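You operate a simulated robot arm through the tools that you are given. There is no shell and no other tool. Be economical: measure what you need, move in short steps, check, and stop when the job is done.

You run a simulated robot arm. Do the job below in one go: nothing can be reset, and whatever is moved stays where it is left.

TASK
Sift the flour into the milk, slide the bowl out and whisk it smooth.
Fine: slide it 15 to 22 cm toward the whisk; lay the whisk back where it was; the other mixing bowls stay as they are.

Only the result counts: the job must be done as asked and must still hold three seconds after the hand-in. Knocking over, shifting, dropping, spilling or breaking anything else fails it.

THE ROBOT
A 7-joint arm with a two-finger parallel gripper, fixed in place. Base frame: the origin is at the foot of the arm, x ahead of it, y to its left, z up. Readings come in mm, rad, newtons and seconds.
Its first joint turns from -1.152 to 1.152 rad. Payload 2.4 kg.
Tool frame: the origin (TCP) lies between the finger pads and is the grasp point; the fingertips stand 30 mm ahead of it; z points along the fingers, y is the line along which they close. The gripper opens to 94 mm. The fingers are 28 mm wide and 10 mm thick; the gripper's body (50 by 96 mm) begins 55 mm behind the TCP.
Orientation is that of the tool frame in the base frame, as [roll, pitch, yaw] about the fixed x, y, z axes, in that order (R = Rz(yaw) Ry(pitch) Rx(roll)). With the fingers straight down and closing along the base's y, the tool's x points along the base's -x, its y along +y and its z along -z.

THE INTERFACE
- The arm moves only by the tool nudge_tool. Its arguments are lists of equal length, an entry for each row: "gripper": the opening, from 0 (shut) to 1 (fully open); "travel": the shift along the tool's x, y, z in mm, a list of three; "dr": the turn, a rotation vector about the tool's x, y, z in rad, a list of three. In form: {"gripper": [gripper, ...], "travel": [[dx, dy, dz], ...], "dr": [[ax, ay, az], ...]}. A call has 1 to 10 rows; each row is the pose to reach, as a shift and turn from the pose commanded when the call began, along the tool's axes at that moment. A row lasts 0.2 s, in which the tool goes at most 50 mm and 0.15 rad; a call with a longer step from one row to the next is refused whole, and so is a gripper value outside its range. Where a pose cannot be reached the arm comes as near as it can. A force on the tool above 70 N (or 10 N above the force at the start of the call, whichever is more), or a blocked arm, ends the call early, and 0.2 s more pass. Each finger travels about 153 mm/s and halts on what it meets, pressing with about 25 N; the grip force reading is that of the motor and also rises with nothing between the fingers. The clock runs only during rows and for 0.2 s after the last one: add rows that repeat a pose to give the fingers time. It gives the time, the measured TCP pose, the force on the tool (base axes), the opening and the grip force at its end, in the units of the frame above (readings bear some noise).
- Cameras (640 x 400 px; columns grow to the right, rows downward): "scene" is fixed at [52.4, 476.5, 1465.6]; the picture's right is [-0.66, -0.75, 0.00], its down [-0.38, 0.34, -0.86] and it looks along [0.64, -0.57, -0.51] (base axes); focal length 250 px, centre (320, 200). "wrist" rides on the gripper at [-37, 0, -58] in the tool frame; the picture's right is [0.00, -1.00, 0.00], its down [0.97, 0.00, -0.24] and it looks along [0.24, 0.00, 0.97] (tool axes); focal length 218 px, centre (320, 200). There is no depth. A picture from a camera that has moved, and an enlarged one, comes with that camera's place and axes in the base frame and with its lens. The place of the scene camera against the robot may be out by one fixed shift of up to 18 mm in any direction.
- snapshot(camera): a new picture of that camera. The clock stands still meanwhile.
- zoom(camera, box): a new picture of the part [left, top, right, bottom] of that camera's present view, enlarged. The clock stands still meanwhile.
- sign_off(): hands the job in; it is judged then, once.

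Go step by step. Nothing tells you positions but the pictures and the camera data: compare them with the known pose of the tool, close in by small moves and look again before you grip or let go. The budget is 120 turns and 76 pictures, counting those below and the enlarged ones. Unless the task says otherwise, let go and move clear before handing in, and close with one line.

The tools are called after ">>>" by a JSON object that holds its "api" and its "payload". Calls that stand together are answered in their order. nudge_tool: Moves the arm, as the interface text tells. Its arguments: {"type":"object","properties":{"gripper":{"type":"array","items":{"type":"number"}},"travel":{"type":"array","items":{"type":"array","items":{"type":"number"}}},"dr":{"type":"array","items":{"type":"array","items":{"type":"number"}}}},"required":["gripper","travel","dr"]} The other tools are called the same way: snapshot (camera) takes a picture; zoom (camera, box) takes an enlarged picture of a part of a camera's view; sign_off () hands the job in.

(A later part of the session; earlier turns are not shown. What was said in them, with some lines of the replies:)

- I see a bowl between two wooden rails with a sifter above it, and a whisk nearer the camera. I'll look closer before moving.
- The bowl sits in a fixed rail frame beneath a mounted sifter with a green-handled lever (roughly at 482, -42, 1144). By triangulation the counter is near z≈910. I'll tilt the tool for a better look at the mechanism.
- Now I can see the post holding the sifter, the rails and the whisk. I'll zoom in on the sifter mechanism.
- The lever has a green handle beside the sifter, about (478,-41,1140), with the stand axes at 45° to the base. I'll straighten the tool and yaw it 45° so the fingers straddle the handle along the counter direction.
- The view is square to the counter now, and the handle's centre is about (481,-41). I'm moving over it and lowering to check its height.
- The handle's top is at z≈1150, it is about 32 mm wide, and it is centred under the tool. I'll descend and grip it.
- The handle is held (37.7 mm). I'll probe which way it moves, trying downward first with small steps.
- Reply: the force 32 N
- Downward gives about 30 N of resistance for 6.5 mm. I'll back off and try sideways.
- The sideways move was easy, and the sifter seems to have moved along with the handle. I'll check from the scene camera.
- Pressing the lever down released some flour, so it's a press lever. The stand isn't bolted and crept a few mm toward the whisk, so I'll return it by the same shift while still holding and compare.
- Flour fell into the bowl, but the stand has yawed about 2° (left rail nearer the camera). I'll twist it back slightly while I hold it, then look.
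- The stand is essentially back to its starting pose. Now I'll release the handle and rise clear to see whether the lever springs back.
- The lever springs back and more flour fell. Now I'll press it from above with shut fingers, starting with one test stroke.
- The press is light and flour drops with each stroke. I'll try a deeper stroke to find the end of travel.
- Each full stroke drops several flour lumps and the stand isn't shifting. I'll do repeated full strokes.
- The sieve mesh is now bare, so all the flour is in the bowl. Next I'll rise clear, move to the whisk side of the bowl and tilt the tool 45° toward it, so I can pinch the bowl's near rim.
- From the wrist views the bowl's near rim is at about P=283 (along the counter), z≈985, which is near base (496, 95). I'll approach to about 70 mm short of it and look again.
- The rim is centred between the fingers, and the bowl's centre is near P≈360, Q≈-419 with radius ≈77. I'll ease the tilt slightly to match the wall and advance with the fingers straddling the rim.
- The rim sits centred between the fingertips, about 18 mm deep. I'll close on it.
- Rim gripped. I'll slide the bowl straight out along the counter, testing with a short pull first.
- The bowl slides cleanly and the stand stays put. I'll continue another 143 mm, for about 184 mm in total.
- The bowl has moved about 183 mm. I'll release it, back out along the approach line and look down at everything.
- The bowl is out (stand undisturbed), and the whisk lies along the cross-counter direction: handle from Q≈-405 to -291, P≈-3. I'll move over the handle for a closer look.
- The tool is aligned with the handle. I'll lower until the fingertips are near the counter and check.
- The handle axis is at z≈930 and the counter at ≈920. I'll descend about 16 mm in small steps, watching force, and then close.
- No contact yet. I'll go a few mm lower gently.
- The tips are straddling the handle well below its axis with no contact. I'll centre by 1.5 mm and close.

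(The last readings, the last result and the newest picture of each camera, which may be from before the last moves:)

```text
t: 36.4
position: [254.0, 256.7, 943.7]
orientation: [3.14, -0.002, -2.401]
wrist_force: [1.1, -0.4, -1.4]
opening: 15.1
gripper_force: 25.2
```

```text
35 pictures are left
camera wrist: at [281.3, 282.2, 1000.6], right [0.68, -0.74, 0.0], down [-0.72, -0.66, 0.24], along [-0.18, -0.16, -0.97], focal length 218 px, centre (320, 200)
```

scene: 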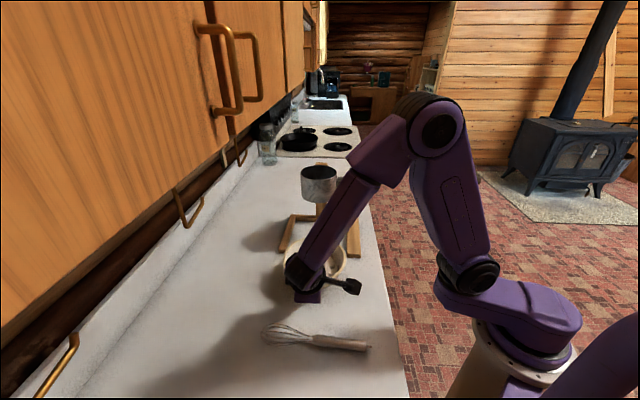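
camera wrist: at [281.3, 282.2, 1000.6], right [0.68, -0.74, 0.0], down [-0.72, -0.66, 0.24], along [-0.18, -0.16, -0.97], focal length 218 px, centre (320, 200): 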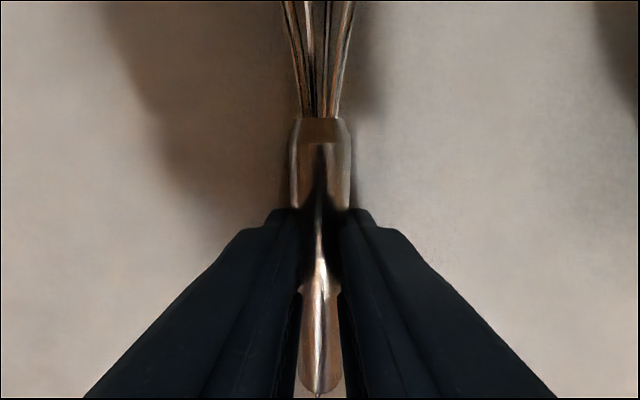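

The whisk is gripped at (254.0, 256.7, 943.7), yaw -2.401. I'll lift it and check the hold.

>>> {"api": "nudge_tool", "payload": {"gripper": [0, 0, 0, 0, 0, 0, 0], "travel": [[0, 0, -10], [0, 0, -30], [0, 0, -65], [0, 0, -105], [0, 0, -150], [0, 0, -195], [0, 0, -240]], "dr": [[0, 0, 0], [0, 0, 0], [0, 0, 0], [0, 0, 0], [0, 0, 0], [0, 0, 0], [0, 0, 0]]}}

>>> {"api": "snapshot", "payload": {"camera": "scene"}}

```text
t: 38.0
position: [255.0, 257.5, 1183.1]
orientation: [3.14, -0.003, -2.4]
wrist_force: [-0.1, 0.5, -0.6]
opening: 15.0
gripper_force: 24.8
```

```text
34 pictures are left
```

scene: 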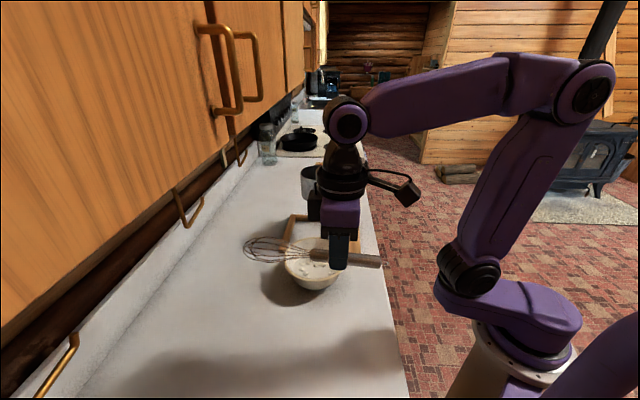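

It's held well. Now I'll yaw the lifted whisk about 88° so that the wires point toward the near end of the counter.

>>> {"api": "nudge_tool", "payload": {"gripper": [0, 0, 0, 0, 0, 0, 0, 0, 0, 0], "travel": [[0, 0, 0], [0, 0, 0], [0, 0, 0], [0, 0, 0], [0, 0, 0], [0, 0, 0], [0, 0, 0], [0, 0, 0], [0, 0, 0], [0, 0, 0]], "dr": [[0, 0, -0.15], [0, 0, -0.3], [0, 0, -0.45], [0, 0, -0.6], [0, 0, -0.75], [0, 0, -0.9], [0, 0, -1.05], [0, 0, -1.2], [0, 0, -1.35], [0, 0, -1.5]]}}

>>> {"api": "nudge_tool", "payload": {"gripper": [0, 0, 0, 0, 0, 0, 0], "travel": [[0, 0, -10], [0, 0, -20], [0, 0, -30], [0, 0, -40], [0, 0, -40], [0, 0, -40], [0, 0, -40]], "dr": [[0, 0.14, 0], [0, 0.28, 0], [0, 0.42, 0], [0, 0.56, 0], [0, 0.7, 0], [0, 0.84, 0], [0, 0.98, 0]]}}

>>> {"api": "snapshot", "payload": {"camera": "scene"}}

>>> {"api": "snapshot", "payload": {"camera": "wrist"}}

```text
t: 40.2
position: [255.8, 256.4, 1183.8]
orientation: [3.138, 0.002, -0.897]
wrist_force: [0.1, -0.2, 0.0]
opening: 15.1
gripper_force: 25.4
```

```text
t: 41.8
position: [255.9, 257.0, 1224.1]
orientation: [3.14, -0.982, -0.899]
wrist_force: [0.5, 0.3, -1.4]
opening: 15.0
gripper_force: 25.3
```

```text
33 pictures are left
```

scene: 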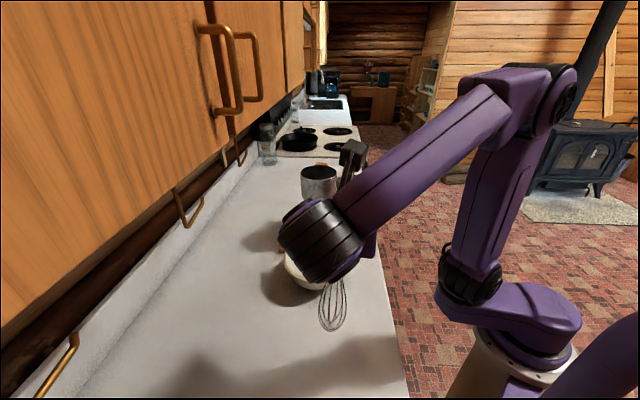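

```text
32 pictures are left
camera wrist: at [212.0, 311.3, 1224.8], right [0.78, 0.62, 0.0], down [0.21, -0.27, 0.94], along [0.58, -0.74, -0.34], focal length 218 px, centre (320, 200)
```

wrist: 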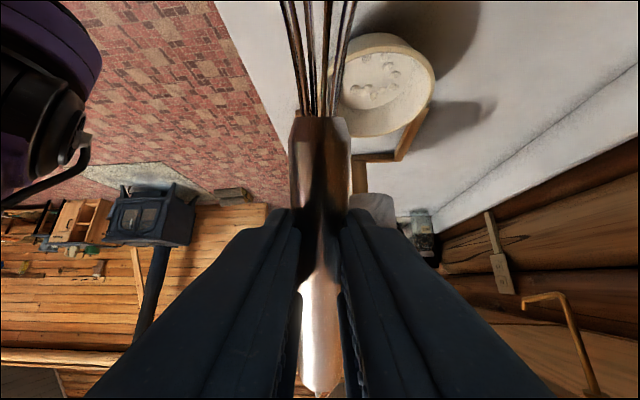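

Tilting works. I'll finish the tilt so the whisk hangs nearly vertical and carry it over the bowl's centre (≈426,170) with the wires still above the rim.

>>> {"api": "nudge_tool", "payload": {"gripper": [0, 0, 0, 0, 0, 0], "travel": [[0, 0, 0], [15, -13, 25], [35, -30, 60], [57, -48, 95], [78, -65, 130], [93, -78.4, 155.6]], "dr": [[0, 0.1, 0], [0, 0.2, 0], [0, 0.3, 0], [0, 0.38, 0], [0, 0.42, 0], [0, 0.42, 0]]}}

>>> {"api": "zoom", "payload": {"camera": "scene", "box": [220, 150, 420, 390]}}

>>> {"api": "snapshot", "payload": {"camera": "wrist"}}

```text
t: 43.2
position: [430.1, 161.8, 1215.7]
orientation: [3.125, -1.399, -0.885]
wrist_force: [-0.5, 0.2, -0.3]
opening: 15.1
gripper_force: 25.0
```

```text
1.67 times, centred on (320, 270) of scene
camera zoom: at [52.4, 476.5, 1465.6], right [-0.66, -0.75, 0.0], down [-0.38, 0.34, -0.86], along [0.64, -0.57, -0.51], focal length 417 px, centre (320, 83)
```

zoom: 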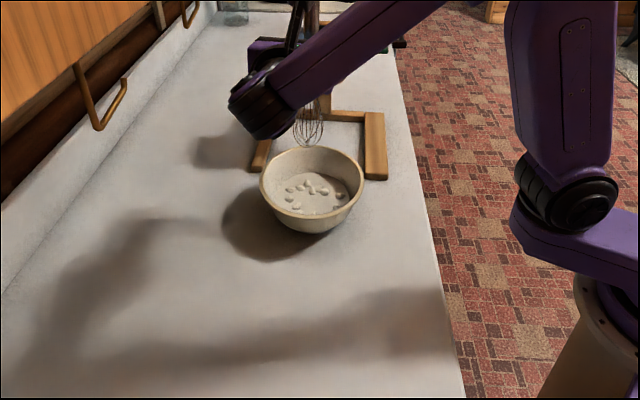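

```text
30 pictures are left
camera wrist: at [389.6, 211.9, 1188.4], right [0.78, 0.62, 0.0], down [-0.04, 0.06, 1.0], along [0.62, -0.78, 0.07], focal length 218 px, centre (320, 200)
```

wrist: 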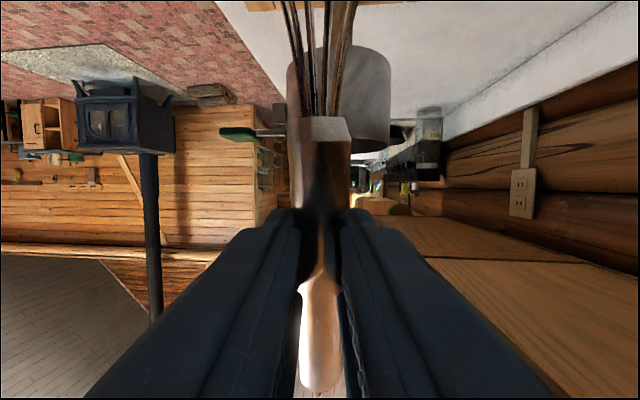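

The wires hang right above the bowl centre. I'll lower into the bowl gently.

>>> {"api": "nudge_tool", "payload": {"gripper": [0, 0, 0, 0, 0], "travel": [[-29.6, 0, 5.1], [-59.1, 0, 10.3], [-86.7, 0, 15], [-100, 0, 17.4], [-108.4, 0, 18.8]], "dr": [[0, 0, 0], [0, 0, 0], [0, 0, 0], [0, 0, 0], [0, 0, 0]]}}

>>> {"api": "zoom", "payload": {"camera": "scene", "box": [270, 200, 366, 272]}}

```text
t: 44.4
position: [430.2, 162.5, 1105.3]
orientation: [3.136, -1.399, -0.897]
wrist_force: [0.4, -0.5, 0.1]
opening: 15.0
gripper_force: 24.8
```

```text
5.56 times, centred on (318, 236) of scene
camera zoom: at [52.4, 476.5, 1465.6], right [-0.66, -0.75, 0.0], down [-0.38, 0.34, -0.86], along [0.64, -0.57, -0.51], focal length 1390 px, centre (331, 0)
```

zoom: 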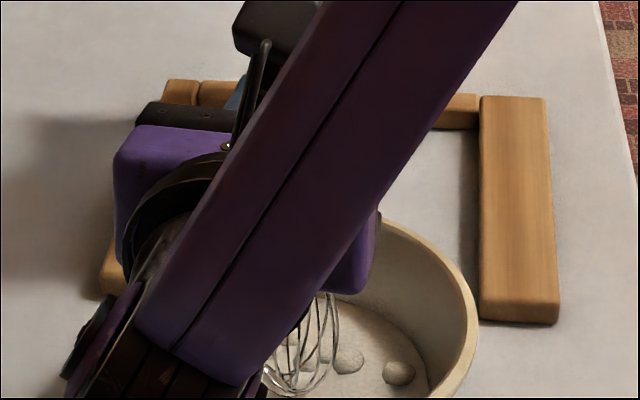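

The balloon is reaching the milk surface. I'll lower another 12 mm while watching force.

>>> {"api": "nudge_tool", "payload": {"gripper": [0, 0, 0], "travel": [[-4, 0, 0.7], [-8, 0, 1.4], [-11.8, 0, 2]], "dr": [[0, 0, 0], [0, 0, 0], [0, 0, 0]]}}

```text
t: 45.2
position: [429.0, 162.1, 1092.0]
orientation: [3.132, -1.399, -0.887]
wrist_force: [-0.2, -0.6, -0.3]
opening: 15.0
gripper_force: 24.9
```

No contact yet, and the wires are in the milk. I'll stir a gentle 22 mm circle and check for forces.

>>> {"api": "nudge_tool", "payload": {"gripper": [0, 0, 0, 0, 0, 0, 0, 0, 0, 0], "travel": [[3.8, 0, 21.7], [2.7, 15.6, 15.3], [0, 22, 0], [-2.7, 15.6, -15.3], [-3.8, 0, -21.7], [-2.7, -15.6, -15.3], [0, -22, 0], [2.7, -15.6, 15.3], [3.8, 0, 21.7], [0, 0, 0]], "dr": [[0, 0, 0], [0, 0, 0], [0, 0, 0], [0, 0, 0], [0, 0, 0], [0, 0, 0], [0, 0, 0], [0, 0, 0], [0, 0, 0], [0, 0, 0]]}}

>>> {"api": "zoom", "payload": {"camera": "scene", "box": [270, 200, 366, 272]}}

```text
t: 47.4
position: [431.1, 164.2, 1093.2]
orientation: [3.136, -1.399, -0.893]
wrist_force: [0.1, 0.9, -0.2]
opening: 15.0
gripper_force: 24.6
```

```text
5.56 times, centred on (318, 236) of scene
camera zoom: at [52.4, 476.5, 1465.6], right [-0.66, -0.75, 0.0], down [-0.38, 0.34, -0.86], along [0.64, -0.57, -0.51], focal length 1390 px, centre (331, 0)
```

zoom: 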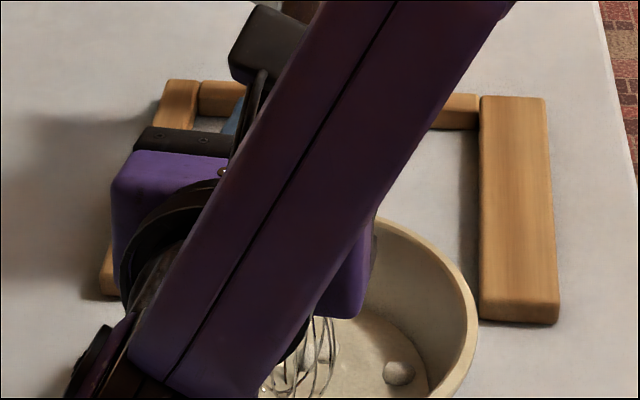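

Lumps are disappearing. I'll continue with several wider circles.

>>> {"api": "nudge_tool", "payload": {"gripper": [0, 0, 0, 0, 0, 0, 0, 0, 0, 0], "travel": [[4.6, 0, 26.6], [3.3, 19.1, 18.8], [0, 27, 0], [-3.3, 19.1, -18.8], [-4.6, 0, -26.6], [-3.3, -19.1, -18.8], [0, -27, 0], [3.3, -19.1, 18.8], [4.6, 0, 26.6], [0, 0, 0]], "dr": [[0, 0, 0], [0, 0, 0], [0, 0, 0], [0, 0, 0], [0, 0, 0], [0, 0, 0], [0, 0, 0], [0, 0, 0], [0, 0, 0], [0, 0, 0]]}}

>>> {"api": "nudge_tool", "payload": {"gripper": [0, 0, 0, 0, 0, 0, 0, 0, 0, 0], "travel": [[2.6, 0, 15], [1.8, 10.6, 10.4], [0, 15, 0], [-1.8, 10.6, -10.4], [-2.6, 0, -15], [-1.8, -10.6, -10.4], [0, -15, 0], [1.8, -10.6, 10.4], [2.6, 0, 15], [0, 0, 0]], "dr": [[0, 0, 0], [0, 0, 0], [0, 0, 0], [0, 0, 0], [0, 0, 0], [0, 0, 0], [0, 0, 0], [0, 0, 0], [0, 0, 0], [0, 0, 0]]}}

>>> {"api": "nudge_tool", "payload": {"gripper": [0, 0, 0, 0, 0, 0, 0, 0, 0, 0], "travel": [[4.6, 0, 26.6], [3.3, 19.1, 18.8], [0, 27, 0], [-3.3, 19.1, -18.8], [-4.6, 0, -26.6], [-3.3, -19.1, -18.8], [0, -27, 0], [3.3, -19.1, 18.8], [4.6, 0, 26.6], [0, 0, 0]], "dr": [[0, 0, 0], [0, 0, 0], [0, 0, 0], [0, 0, 0], [0, 0, 0], [0, 0, 0], [0, 0, 0], [0, 0, 0], [0, 0, 0], [0, 0, 0]]}}

>>> {"api": "zoom", "payload": {"camera": "scene", "box": [270, 200, 366, 272]}}

```text
t: 49.6
position: [433.6, 162.3, 1092.1]
orientation: [3.135, -1.398, -0.892]
wrist_force: [-0.2, -0.3, -1.2]
opening: 15.1
gripper_force: 25.0
```

```text
t: 51.8
position: [428.7, 161.9, 1091.8]
orientation: [3.133, -1.399, -0.89]
wrist_force: [-0.2, 0.1, -0.7]
opening: 15.3
gripper_force: 24.8
```

```text
t: 54.0
position: [431.0, 164.6, 1093.5]
orientation: [3.135, -1.4, -0.89]
wrist_force: [0.0, -0.8, -0.4]
opening: 15.0
gripper_force: 25.4
```

```text
5.56 times, centred on (318, 236) of scene
camera zoom: at [52.4, 476.5, 1465.6], right [-0.66, -0.75, 0.0], down [-0.38, 0.34, -0.86], along [0.64, -0.57, -0.51], focal length 1390 px, centre (331, 0)
```

zoom: 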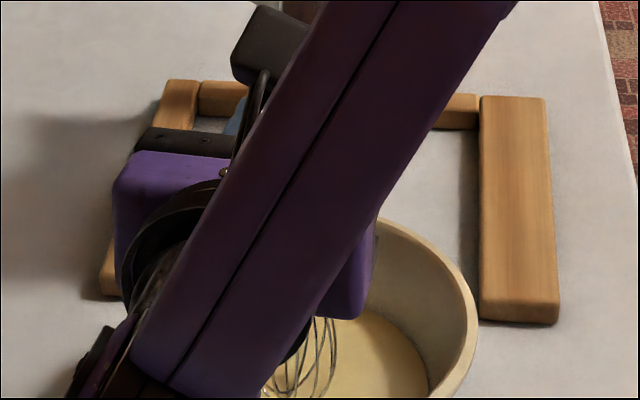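

The batter looks smooth and uniform. I'll lift the whisk out and inspect the bowl.

>>> {"api": "nudge_tool", "payload": {"gripper": [0, 0, 0, 0, 0, 0], "travel": [[20, 0, -3.4], [50, 0, -8.5], [85, 0, -14.7], [125, 0, -21.4], [125, 0, -21.4], [125, 0, -21.4]], "dr": [[0, 0, 0], [0, 0, 0], [0, 0, 0], [0, 0, 0], [0, 0, 0], [0, 0, 0]]}}

>>> {"api": "zoom", "payload": {"camera": "scene", "box": [270, 170, 382, 272]}}

```text
t: 55.4
position: [429.2, 165.6, 1220.0]
orientation: [3.135, -1.4, -0.893]
wrist_force: [0.3, -0.1, -1.5]
opening: 14.8
gripper_force: 25.3
```

```text
3.92 times, centred on (326, 221) of scene
camera zoom: at [52.4, 476.5, 1465.6], right [-0.66, -0.75, 0.0], down [-0.38, 0.34, -0.86], along [0.64, -0.57, -0.51], focal length 981 px, centre (296, 118)
```

zoom: 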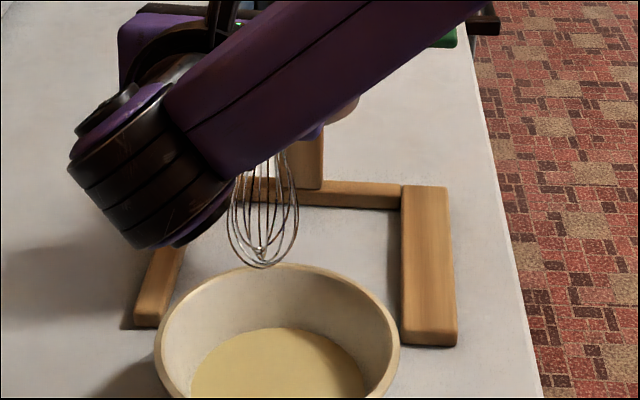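

The batter is smooth with no lumps. Now I'll retrace to above the whisk's original spot: back, untilt, un-yaw.

>>> {"api": "nudge_tool", "payload": {"gripper": [0, 0, 0, 0, 0, 0], "travel": [[-4, 13, -30], [-8, 26, -60], [-13, 40, -92], [-18, 54, -124], [-22, 68, -154], [-24.9, 78, -178.3]], "dr": [[0, 0, 0], [0, 0, 0], [0, -0.1, 0], [0, -0.2, 0], [0, -0.3, 0], [0, -0.42, 0]]}}

>>> {"api": "nudge_tool", "payload": {"gripper": [0, 0, 0, 0, 0, 0, 0], "travel": [[0, 0, 0], [0, 0, 0], [0, 0, 0], [0, 0, 0], [0, 0, 0], [0, 0, 0], [0, 0, 0]], "dr": [[0, -0.14, 0], [0, -0.28, 0], [0, -0.42, 0], [0, -0.56, 0], [0, -0.7, 0], [0, -0.84, 0], [0, -0.98, 0]]}}

>>> {"api": "nudge_tool", "payload": {"gripper": [0, 0, 0, 0, 0, 0, 0, 0, 0, 0], "travel": [[0, 0, 0], [0, 0, 0], [0, 0, 0], [0, 0, 0], [0, 0, 0], [0, 0, 0], [0, 0, 0], [0, 0, 0], [0, 0, 0], [0, 0, 0]], "dr": [[0, 0, 0.15], [0, 0, 0.3], [0, 0, 0.45], [0, 0, 0.6], [0, 0, 0.75], [0, 0, 0.9], [0, 0, 1.05], [0, 0, 1.2], [0, 0, 1.35], [0, 0, 1.5]]}}

>>> {"api": "snapshot", "payload": {"camera": "wrist"}}

```text
t: 56.8
position: [255.4, 256.0, 1225.5]
orientation: [3.138, -0.977, -0.896]
wrist_force: [0.0, 0.3, -0.7]
opening: 15.1
gripper_force: 24.6
```

```text
t: 58.4
position: [256.6, 256.3, 1226.1]
orientation: [-3.142, 0.004, -0.9]
wrist_force: [0.4, -0.5, -0.6]
opening: 15.1
gripper_force: 25.1
```

```text
t: 60.6
position: [256.8, 255.5, 1226.0]
orientation: [3.139, -0.003, -2.401]
wrist_force: [0.4, 0.3, 0.0]
opening: 15.3
gripper_force: 25.3
```

```text
25 pictures are left
camera wrist: at [283.4, 281.2, 1282.3], right [0.67, -0.74, 0.0], down [-0.72, -0.65, 0.24], along [-0.18, -0.16, -0.97], focal length 218 px, centre (320, 200)
```

wrist: 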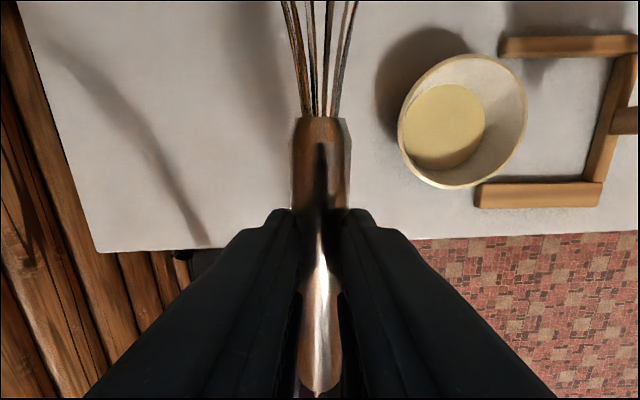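

The whisk is still in the same place in the grip, and the bowl holds smooth batter. I'll lower to just above the original height, correcting 2 mm laterally.

>>> {"api": "nudge_tool", "payload": {"gripper": [0, 0, 0, 0, 0, 0, 0, 0], "travel": [[1, 2, 45], [1, 2, 90], [1, 2, 135], [1, 2, 180], [1, 2, 220], [1, 2, 250], [1, 2, 268], [1, 2, 274]], "dr": [[0, 0, 0], [0, 0, 0], [0, 0, 0], [0, 0, 0], [0, 0, 0], [0, 0, 0], [0, 0, 0], [0, 0, 0]]}}

>>> {"api": "zoom", "payload": {"camera": "scene", "box": [240, 270, 400, 390]}}

```text
t: 62.4
position: [254.2, 256.3, 949.8]
orientation: [3.14, -0.002, -2.401]
wrist_force: [-0.3, 0.1, -1.0]
opening: 14.9
gripper_force: 24.9
```

```text
3.33 times, centred on (320, 330) of scene
camera zoom: at [52.4, 476.5, 1465.6], right [-0.66, -0.75, 0.0], down [-0.38, 0.34, -0.86], along [0.64, -0.57, -0.51], focal length 834 px, centre (320, -233)
```

zoom: 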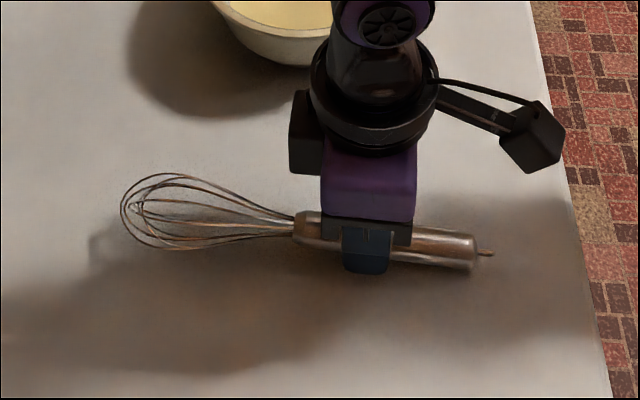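

Position matches. I'll lower the last few mm, open slowly and rise straight up.

>>> {"api": "nudge_tool", "payload": {"gripper": [0, 0, 0, 0], "travel": [[0, 0, 2], [0, 0, 4], [0, 0, 6], [0, 0, 6]], "dr": [[0, 0, 0], [0, 0, 0], [0, 0, 0], [0, 0, 0]]}}

>>> {"api": "zoom", "payload": {"camera": "scene", "box": [240, 270, 400, 390]}}

```text
t: 63.4
position: [253.8, 256.5, 944.5]
orientation: [3.14, 0.001, -2.4]
wrist_force: [0.1, 0.8, 1.8]
opening: 14.7
gripper_force: 24.9
```

```text
3.33 times, centred on (320, 330) of scene
camera zoom: at [52.3, 476.5, 1465.6], right [-0.66, -0.75, 0.0], down [-0.38, 0.34, -0.86], along [0.64, -0.57, -0.51], focal length 834 px, centre (320, -233)
```

zoom: 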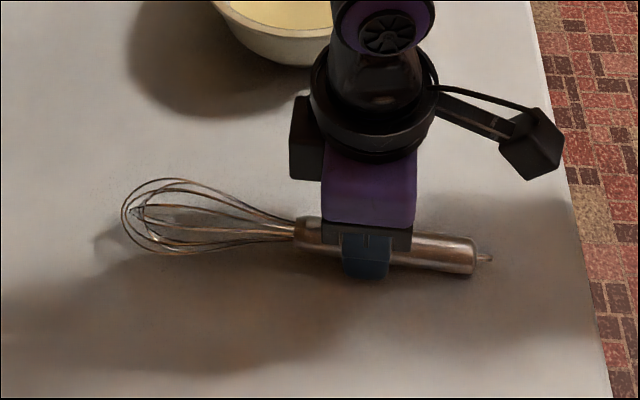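

It matches the original picture, with slight contact. I'm releasing and retreating upward.

>>> {"api": "nudge_tool", "payload": {"gripper": [0.2, 0.3, 0.4, 0.5, 0.5, 0.5, 0.5, 0.5, 0.5], "travel": [[0, 0, 0.5], [0, 0, 0.5], [0, 0, 0.5], [0, 0, 0.5], [0, 0, -15], [0, 0, -45], [0, 0, -90], [0, 0, -135], [0, 0, -180]], "dr": [[0, 0, 0], [0, 0, 0], [0, 0, 0], [0, 0, 0], [0, 0, 0], [0, 0, 0], [0, 0, 0], [0, 0, 0], [0, 0, 0]]}}

>>> {"api": "zoom", "payload": {"camera": "scene", "box": [220, 280, 400, 392]}}

>>> {"api": "snapshot", "payload": {"camera": "wrist"}}

```text
t: 65.4
position: [255.6, 255.6, 1123.3]
orientation: [-3.14, -0.001, -2.398]
wrist_force: [0.3, 0.6, -0.2]
opening: 46.9
gripper_force: 0.1
```

```text
3.56 times, centred on (310, 336) of scene
camera zoom: at [52.4, 476.5, 1465.6], right [-0.66, -0.75, 0.0], down [-0.38, 0.34, -0.86], along [0.64, -0.57, -0.51], focal length 890 px, centre (356, -284)
```

zoom: 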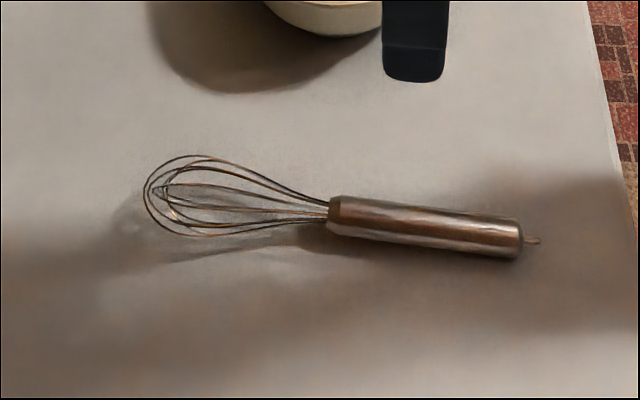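

```text
21 pictures are left
camera wrist: at [281.9, 281.2, 1180.9], right [0.68, -0.74, 0.0], down [-0.72, -0.66, 0.24], along [-0.18, -0.16, -0.97], focal length 218 px, centre (320, 200)
```

wrist: 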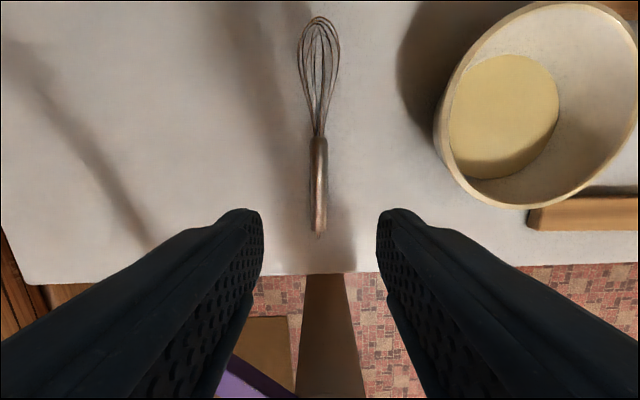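

The whisk is back exactly where it was. A final check of the stand and bowl.

>>> {"api": "zoom", "payload": {"camera": "scene", "box": [240, 140, 400, 260]}}

>>> {"api": "snapshot", "payload": {"camera": "scene"}}

```text
3.33 times, centred on (320, 200) of scene
camera zoom: at [52.4, 476.5, 1465.6], right [-0.66, -0.75, 0.0], down [-0.38, 0.34, -0.86], along [0.64, -0.57, -0.51], focal length 834 px, centre (320, 200)
```

zoom: 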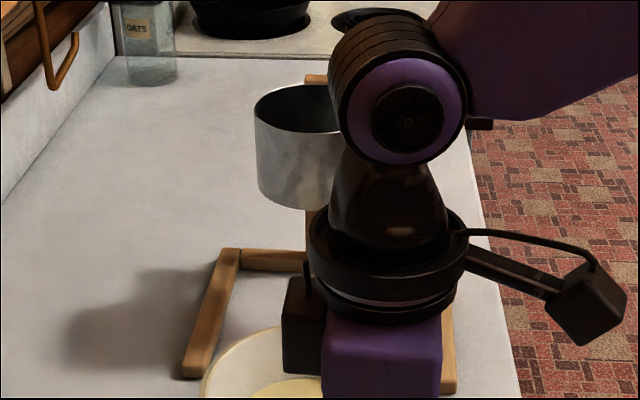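

```text
19 pictures are left
```

scene: 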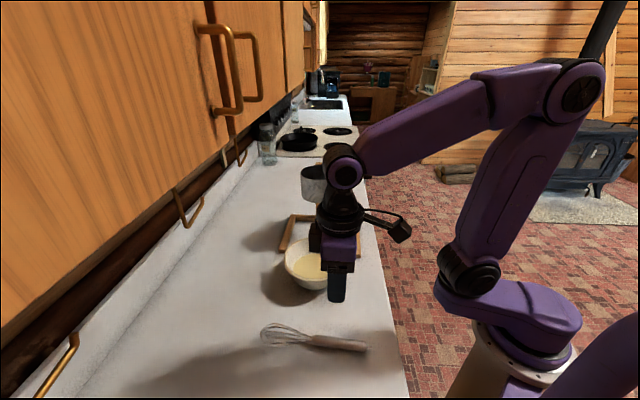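

Everything is in place, though the stand is about 4–8 mm toward the whisk from its start, more on the right rail, from my early probing. I'll look at the right rail's end and nudge it back gently.

>>> {"api": "nudge_tool", "payload": {"gripper": [0, 0, 0, 0, 0, 0, 0], "travel": [[8, -40, 0], [17, -80, 0], [25, -120, 0], [34, -160, 0], [43, -200, 0], [51, -242, 0], [51, -242, 0]], "dr": [[0, 0, 0], [0, 0, 0], [0, 0, 0], [0, 0, -0.02], [0, 0, -0.04], [0, 0, -0.042], [0, 0, -0.042]]}}

>>> {"api": "snapshot", "payload": {"camera": "wrist"}}

>>> {"api": "zoom", "payload": {"camera": "scene", "box": [240, 140, 400, 260]}}

```text
t: 67.0
position: [379.5, 43.1, 1124.1]
orientation: [3.141, -0.001, -2.357]
wrist_force: [0.2, 0.7, 0.3]
opening: 0.0
gripper_force: 24.8
```

```text
18 pictures are left
camera wrist: at [405.2, 69.6, 1182.5], right [0.71, -0.71, 0.0], down [-0.69, -0.69, 0.24], along [-0.17, -0.17, -0.97], focal length 218 px, centre (320, 200)
```

wrist: 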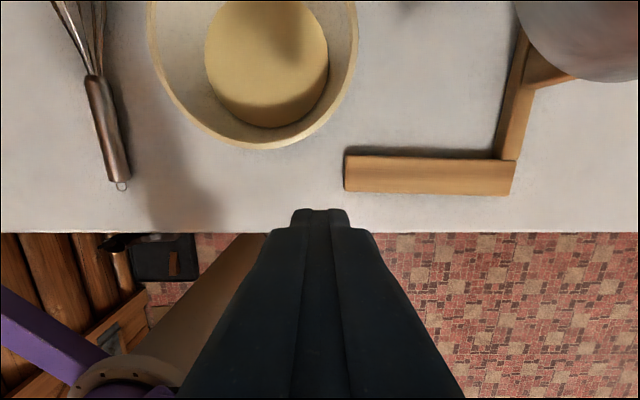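

```text
3.33 times, centred on (320, 200) of scene
camera zoom: at [52.4, 476.5, 1465.6], right [-0.66, -0.75, 0.0], down [-0.38, 0.34, -0.86], along [0.64, -0.57, -0.51], focal length 834 px, centre (320, 200)
```

zoom: 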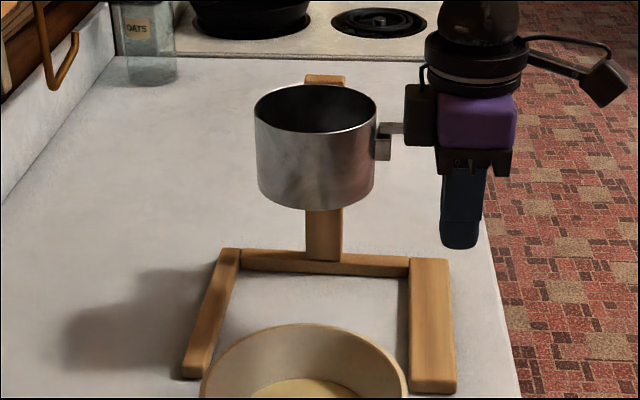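

The right rail's end is at about P=266, Q=-306, and the stand is yawed about 1°. I'll lower shut fingers in front of it, clear of the bowl, before a slow push.

>>> {"api": "nudge_tool", "payload": {"gripper": [0, 0, 0, 0, 0, 0], "travel": [[-7, 0, 40], [-7, 0, 80], [-7, 0, 120], [-7, 0, 150], [-7, 0, 168], [-7, 0, 177]], "dr": [[0, 0, 0], [0, 0, 0], [0, 0, 0], [0, 0, 0], [0, 0, 0], [0, 0, 0]]}}

>>> {"api": "snapshot", "payload": {"camera": "wrist"}}

```text
t: 68.4
position: [385.6, 48.1, 947.1]
orientation: [3.139, -0.001, -2.358]
wrist_force: [0.4, -0.9, -0.4]
opening: 0.1
gripper_force: 24.6
```

```text
16 pictures are left
camera wrist: at [410.9, 76.1, 1004.7], right [0.71, -0.71, 0.0], down [-0.69, -0.69, 0.24], along [-0.17, -0.17, -0.97], focal length 218 px, centre (320, 200)
```

wrist: 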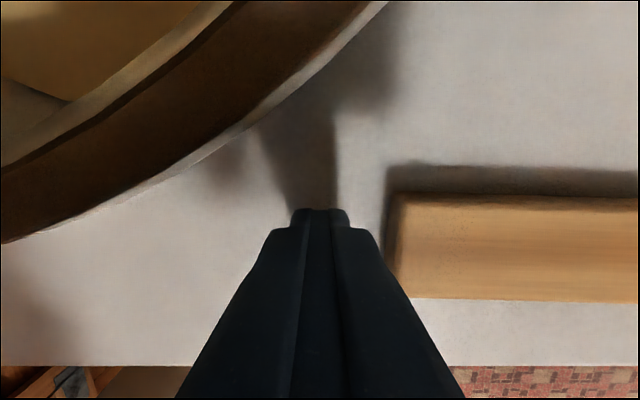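

The finger is lined up with the rail end and clear of the bowl. I'll push slowly.

>>> {"api": "nudge_tool", "payload": {"gripper": [0, 0, 0, 0, 0, 0, 0, 0], "travel": [[0, -5, 0], [0, -9, 0], [0, -11, 0], [0, -13, 0], [0, -15, 0], [0, -17, 0], [0, -18.5, 0], [0, -18.5, 0]], "dr": [[0, 0, 0], [0, 0, 0], [0, 0, 0], [0, 0, 0], [0, 0, 0], [0, 0, 0], [0, 0, 0], [0, 0, 0]]}}

>>> {"api": "zoom", "payload": {"camera": "scene", "box": [240, 140, 400, 260]}}

```text
t: 70.2
position: [397.6, 35.5, 947.3]
orientation: [3.14, -0.002, -2.358]
wrist_force: [-0.1, 0.1, 0.4]
opening: 0.0
gripper_force: 24.5
```

```text
3.33 times, centred on (320, 200) of scene
camera zoom: at [52.4, 476.5, 1465.6], right [-0.66, -0.75, 0.0], down [-0.38, 0.34, -0.86], along [0.64, -0.57, -0.51], focal length 834 px, centre (320, 200)
```

zoom: 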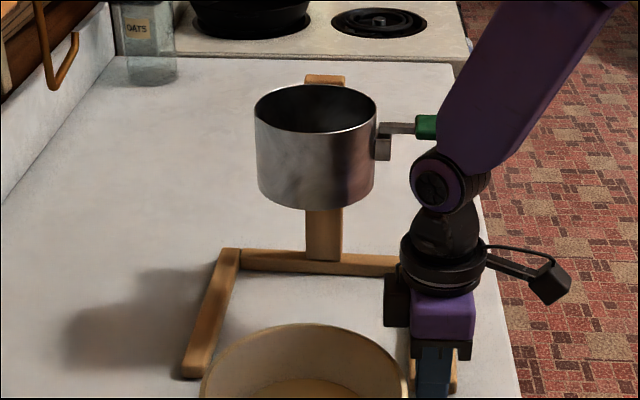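

No contact yet, so I'll push a bit further.

>>> {"api": "nudge_tool", "payload": {"gripper": [0, 0, 0, 0, 0, 0], "travel": [[0, -2, 0], [0, -4, 0], [0, -6, 0], [0, -8, 0], [0, -9, 0], [0, -9, 0]], "dr": [[0, 0, 0], [0, 0, 0], [0, 0, 0], [0, 0, 0], [0, 0, 0], [0, 0, 0]]}}

>>> {"api": "snapshot", "payload": {"camera": "wrist"}}

>>> {"api": "zoom", "payload": {"camera": "scene", "box": [240, 140, 400, 260]}}

```text
t: 71.6
position: [403.2, 29.9, 946.9]
orientation: [3.141, -0.003, -2.357]
wrist_force: [-4.2, 1.5, 0.2]
opening: 0.0
gripper_force: 25.2
```

```text
14 pictures are left
camera wrist: at [429.6, 57.1, 1004.4], right [0.71, -0.71, 0.0], down [-0.69, -0.69, 0.24], along [-0.17, -0.17, -0.97], focal length 218 px, centre (320, 200)
```

wrist: 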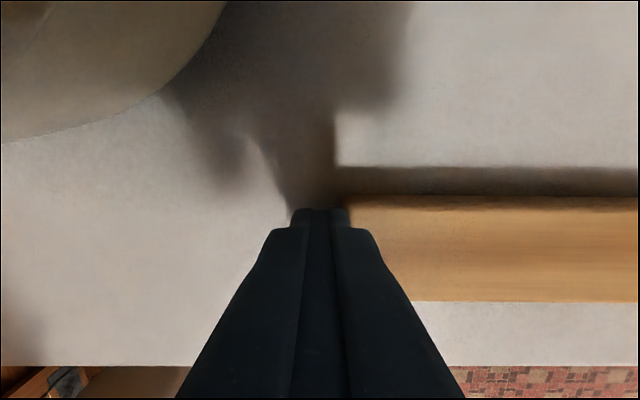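

```text
3.33 times, centred on (320, 200) of scene
camera zoom: at [52.2, 476.6, 1465.6], right [-0.66, -0.75, 0.0], down [-0.38, 0.34, -0.86], along [0.64, -0.57, -0.51], focal length 834 px, centre (320, 200)
```

zoom: 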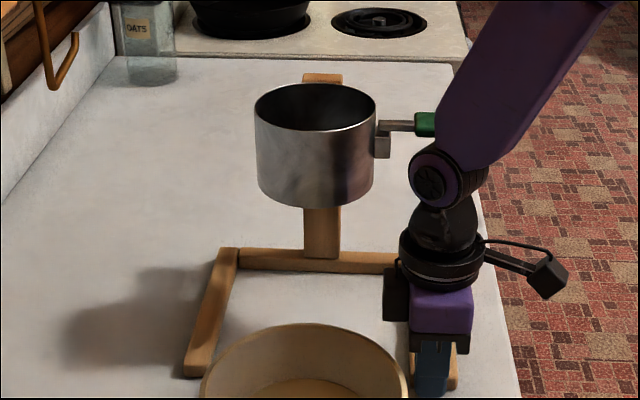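

Contact made and the stand is moving back. About 3 mm more, then I'll back off and compare.

>>> {"api": "nudge_tool", "payload": {"gripper": [0, 0, 0, 0, 0, 0, 0, 0, 0], "travel": [[0, -1.5, 0], [0, -3, 0], [0, -3, 0], [0, 5, 0], [0, 15, 0], [0, 15, -40], [0, 15, -80], [0, 15, -125], [0, 15, -170]], "dr": [[0, 0, 0], [0, 0, 0], [0, 0, 0], [0, 0, 0], [0, 0, 0], [0, 0, 0], [0, 0, 0], [0, 0, 0], [0, 0, 0]]}}

>>> {"api": "zoom", "payload": {"camera": "scene", "box": [240, 140, 400, 260]}}

```text
t: 73.6
position: [394.0, 40.4, 1117.6]
orientation: [3.141, -0.002, -2.357]
wrist_force: [-0.4, 0.8, 0.7]
opening: 0.1
gripper_force: 24.6
```

```text
3.33 times, centred on (320, 200) of scene
camera zoom: at [52.4, 476.5, 1465.6], right [-0.66, -0.75, 0.0], down [-0.38, 0.34, -0.86], along [0.64, -0.57, -0.51], focal length 834 px, centre (320, 200)
```

zoom: 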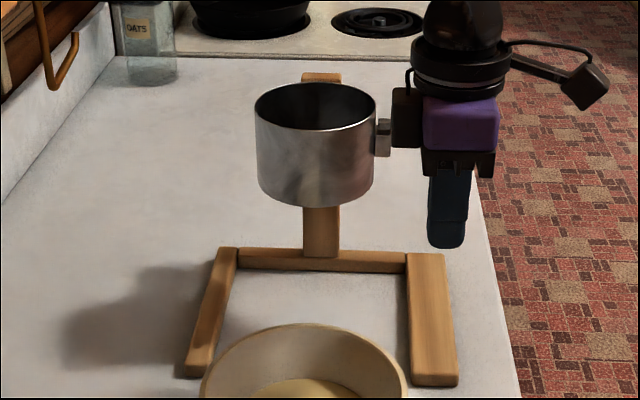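

The stand now matches its original picture within a pixel or two. I'll move the arm clear and hand in.

>>> {"api": "nudge_tool", "payload": {"gripper": [0, 0, 0, 0, 0, 0], "travel": [[10, 20, -30], [20, 50, -60], [20, 80, -90], [20, 100, -120], [20, 100, -150], [20, 100, -150]], "dr": [[0, 0, 0], [0, 0, 0], [0, 0, 0], [0, 0, 0], [0, 0, 0], [0, 0, 0]]}}

>>> {"api": "snapshot", "payload": {"camera": "wrist"}}

```text
t: 75.0
position: [310.3, 98.0, 1270.1]
orientation: [3.141, -0.002, -2.357]
wrist_force: [-0.2, 0.9, -1.4]
opening: 0.0
gripper_force: 25.3
```

```text
11 pictures are left
camera wrist: at [336.2, 124.1, 1326.5], right [0.71, -0.71, 0.0], down [-0.69, -0.69, 0.24], along [-0.17, -0.17, -0.97], focal length 218 px, centre (320, 200)
```

wrist: 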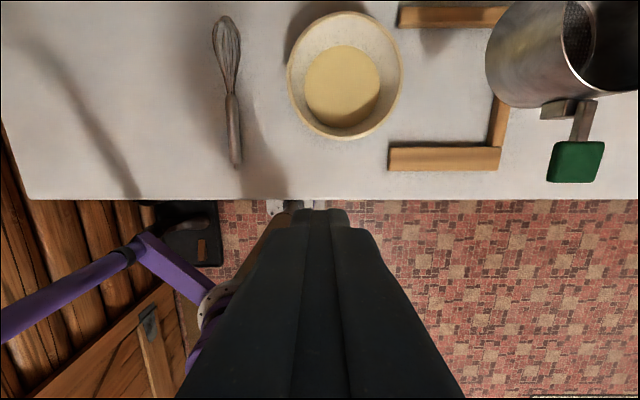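

The bowl of smooth batter, the whisk and the stand are all where they should be, and the arm is clear. Handing in.

>>> {"api": "sign_off", "payload": {}}

```text
The job is handed in.
```

I sifted all the flour into the milk, slid the bowl about 18 cm toward the whisk, whisked the batter smooth and laid the whisk back where it was; early on I shifted the sifter stand by under 1 cm and pushed it back to within about 2 mm of its start.
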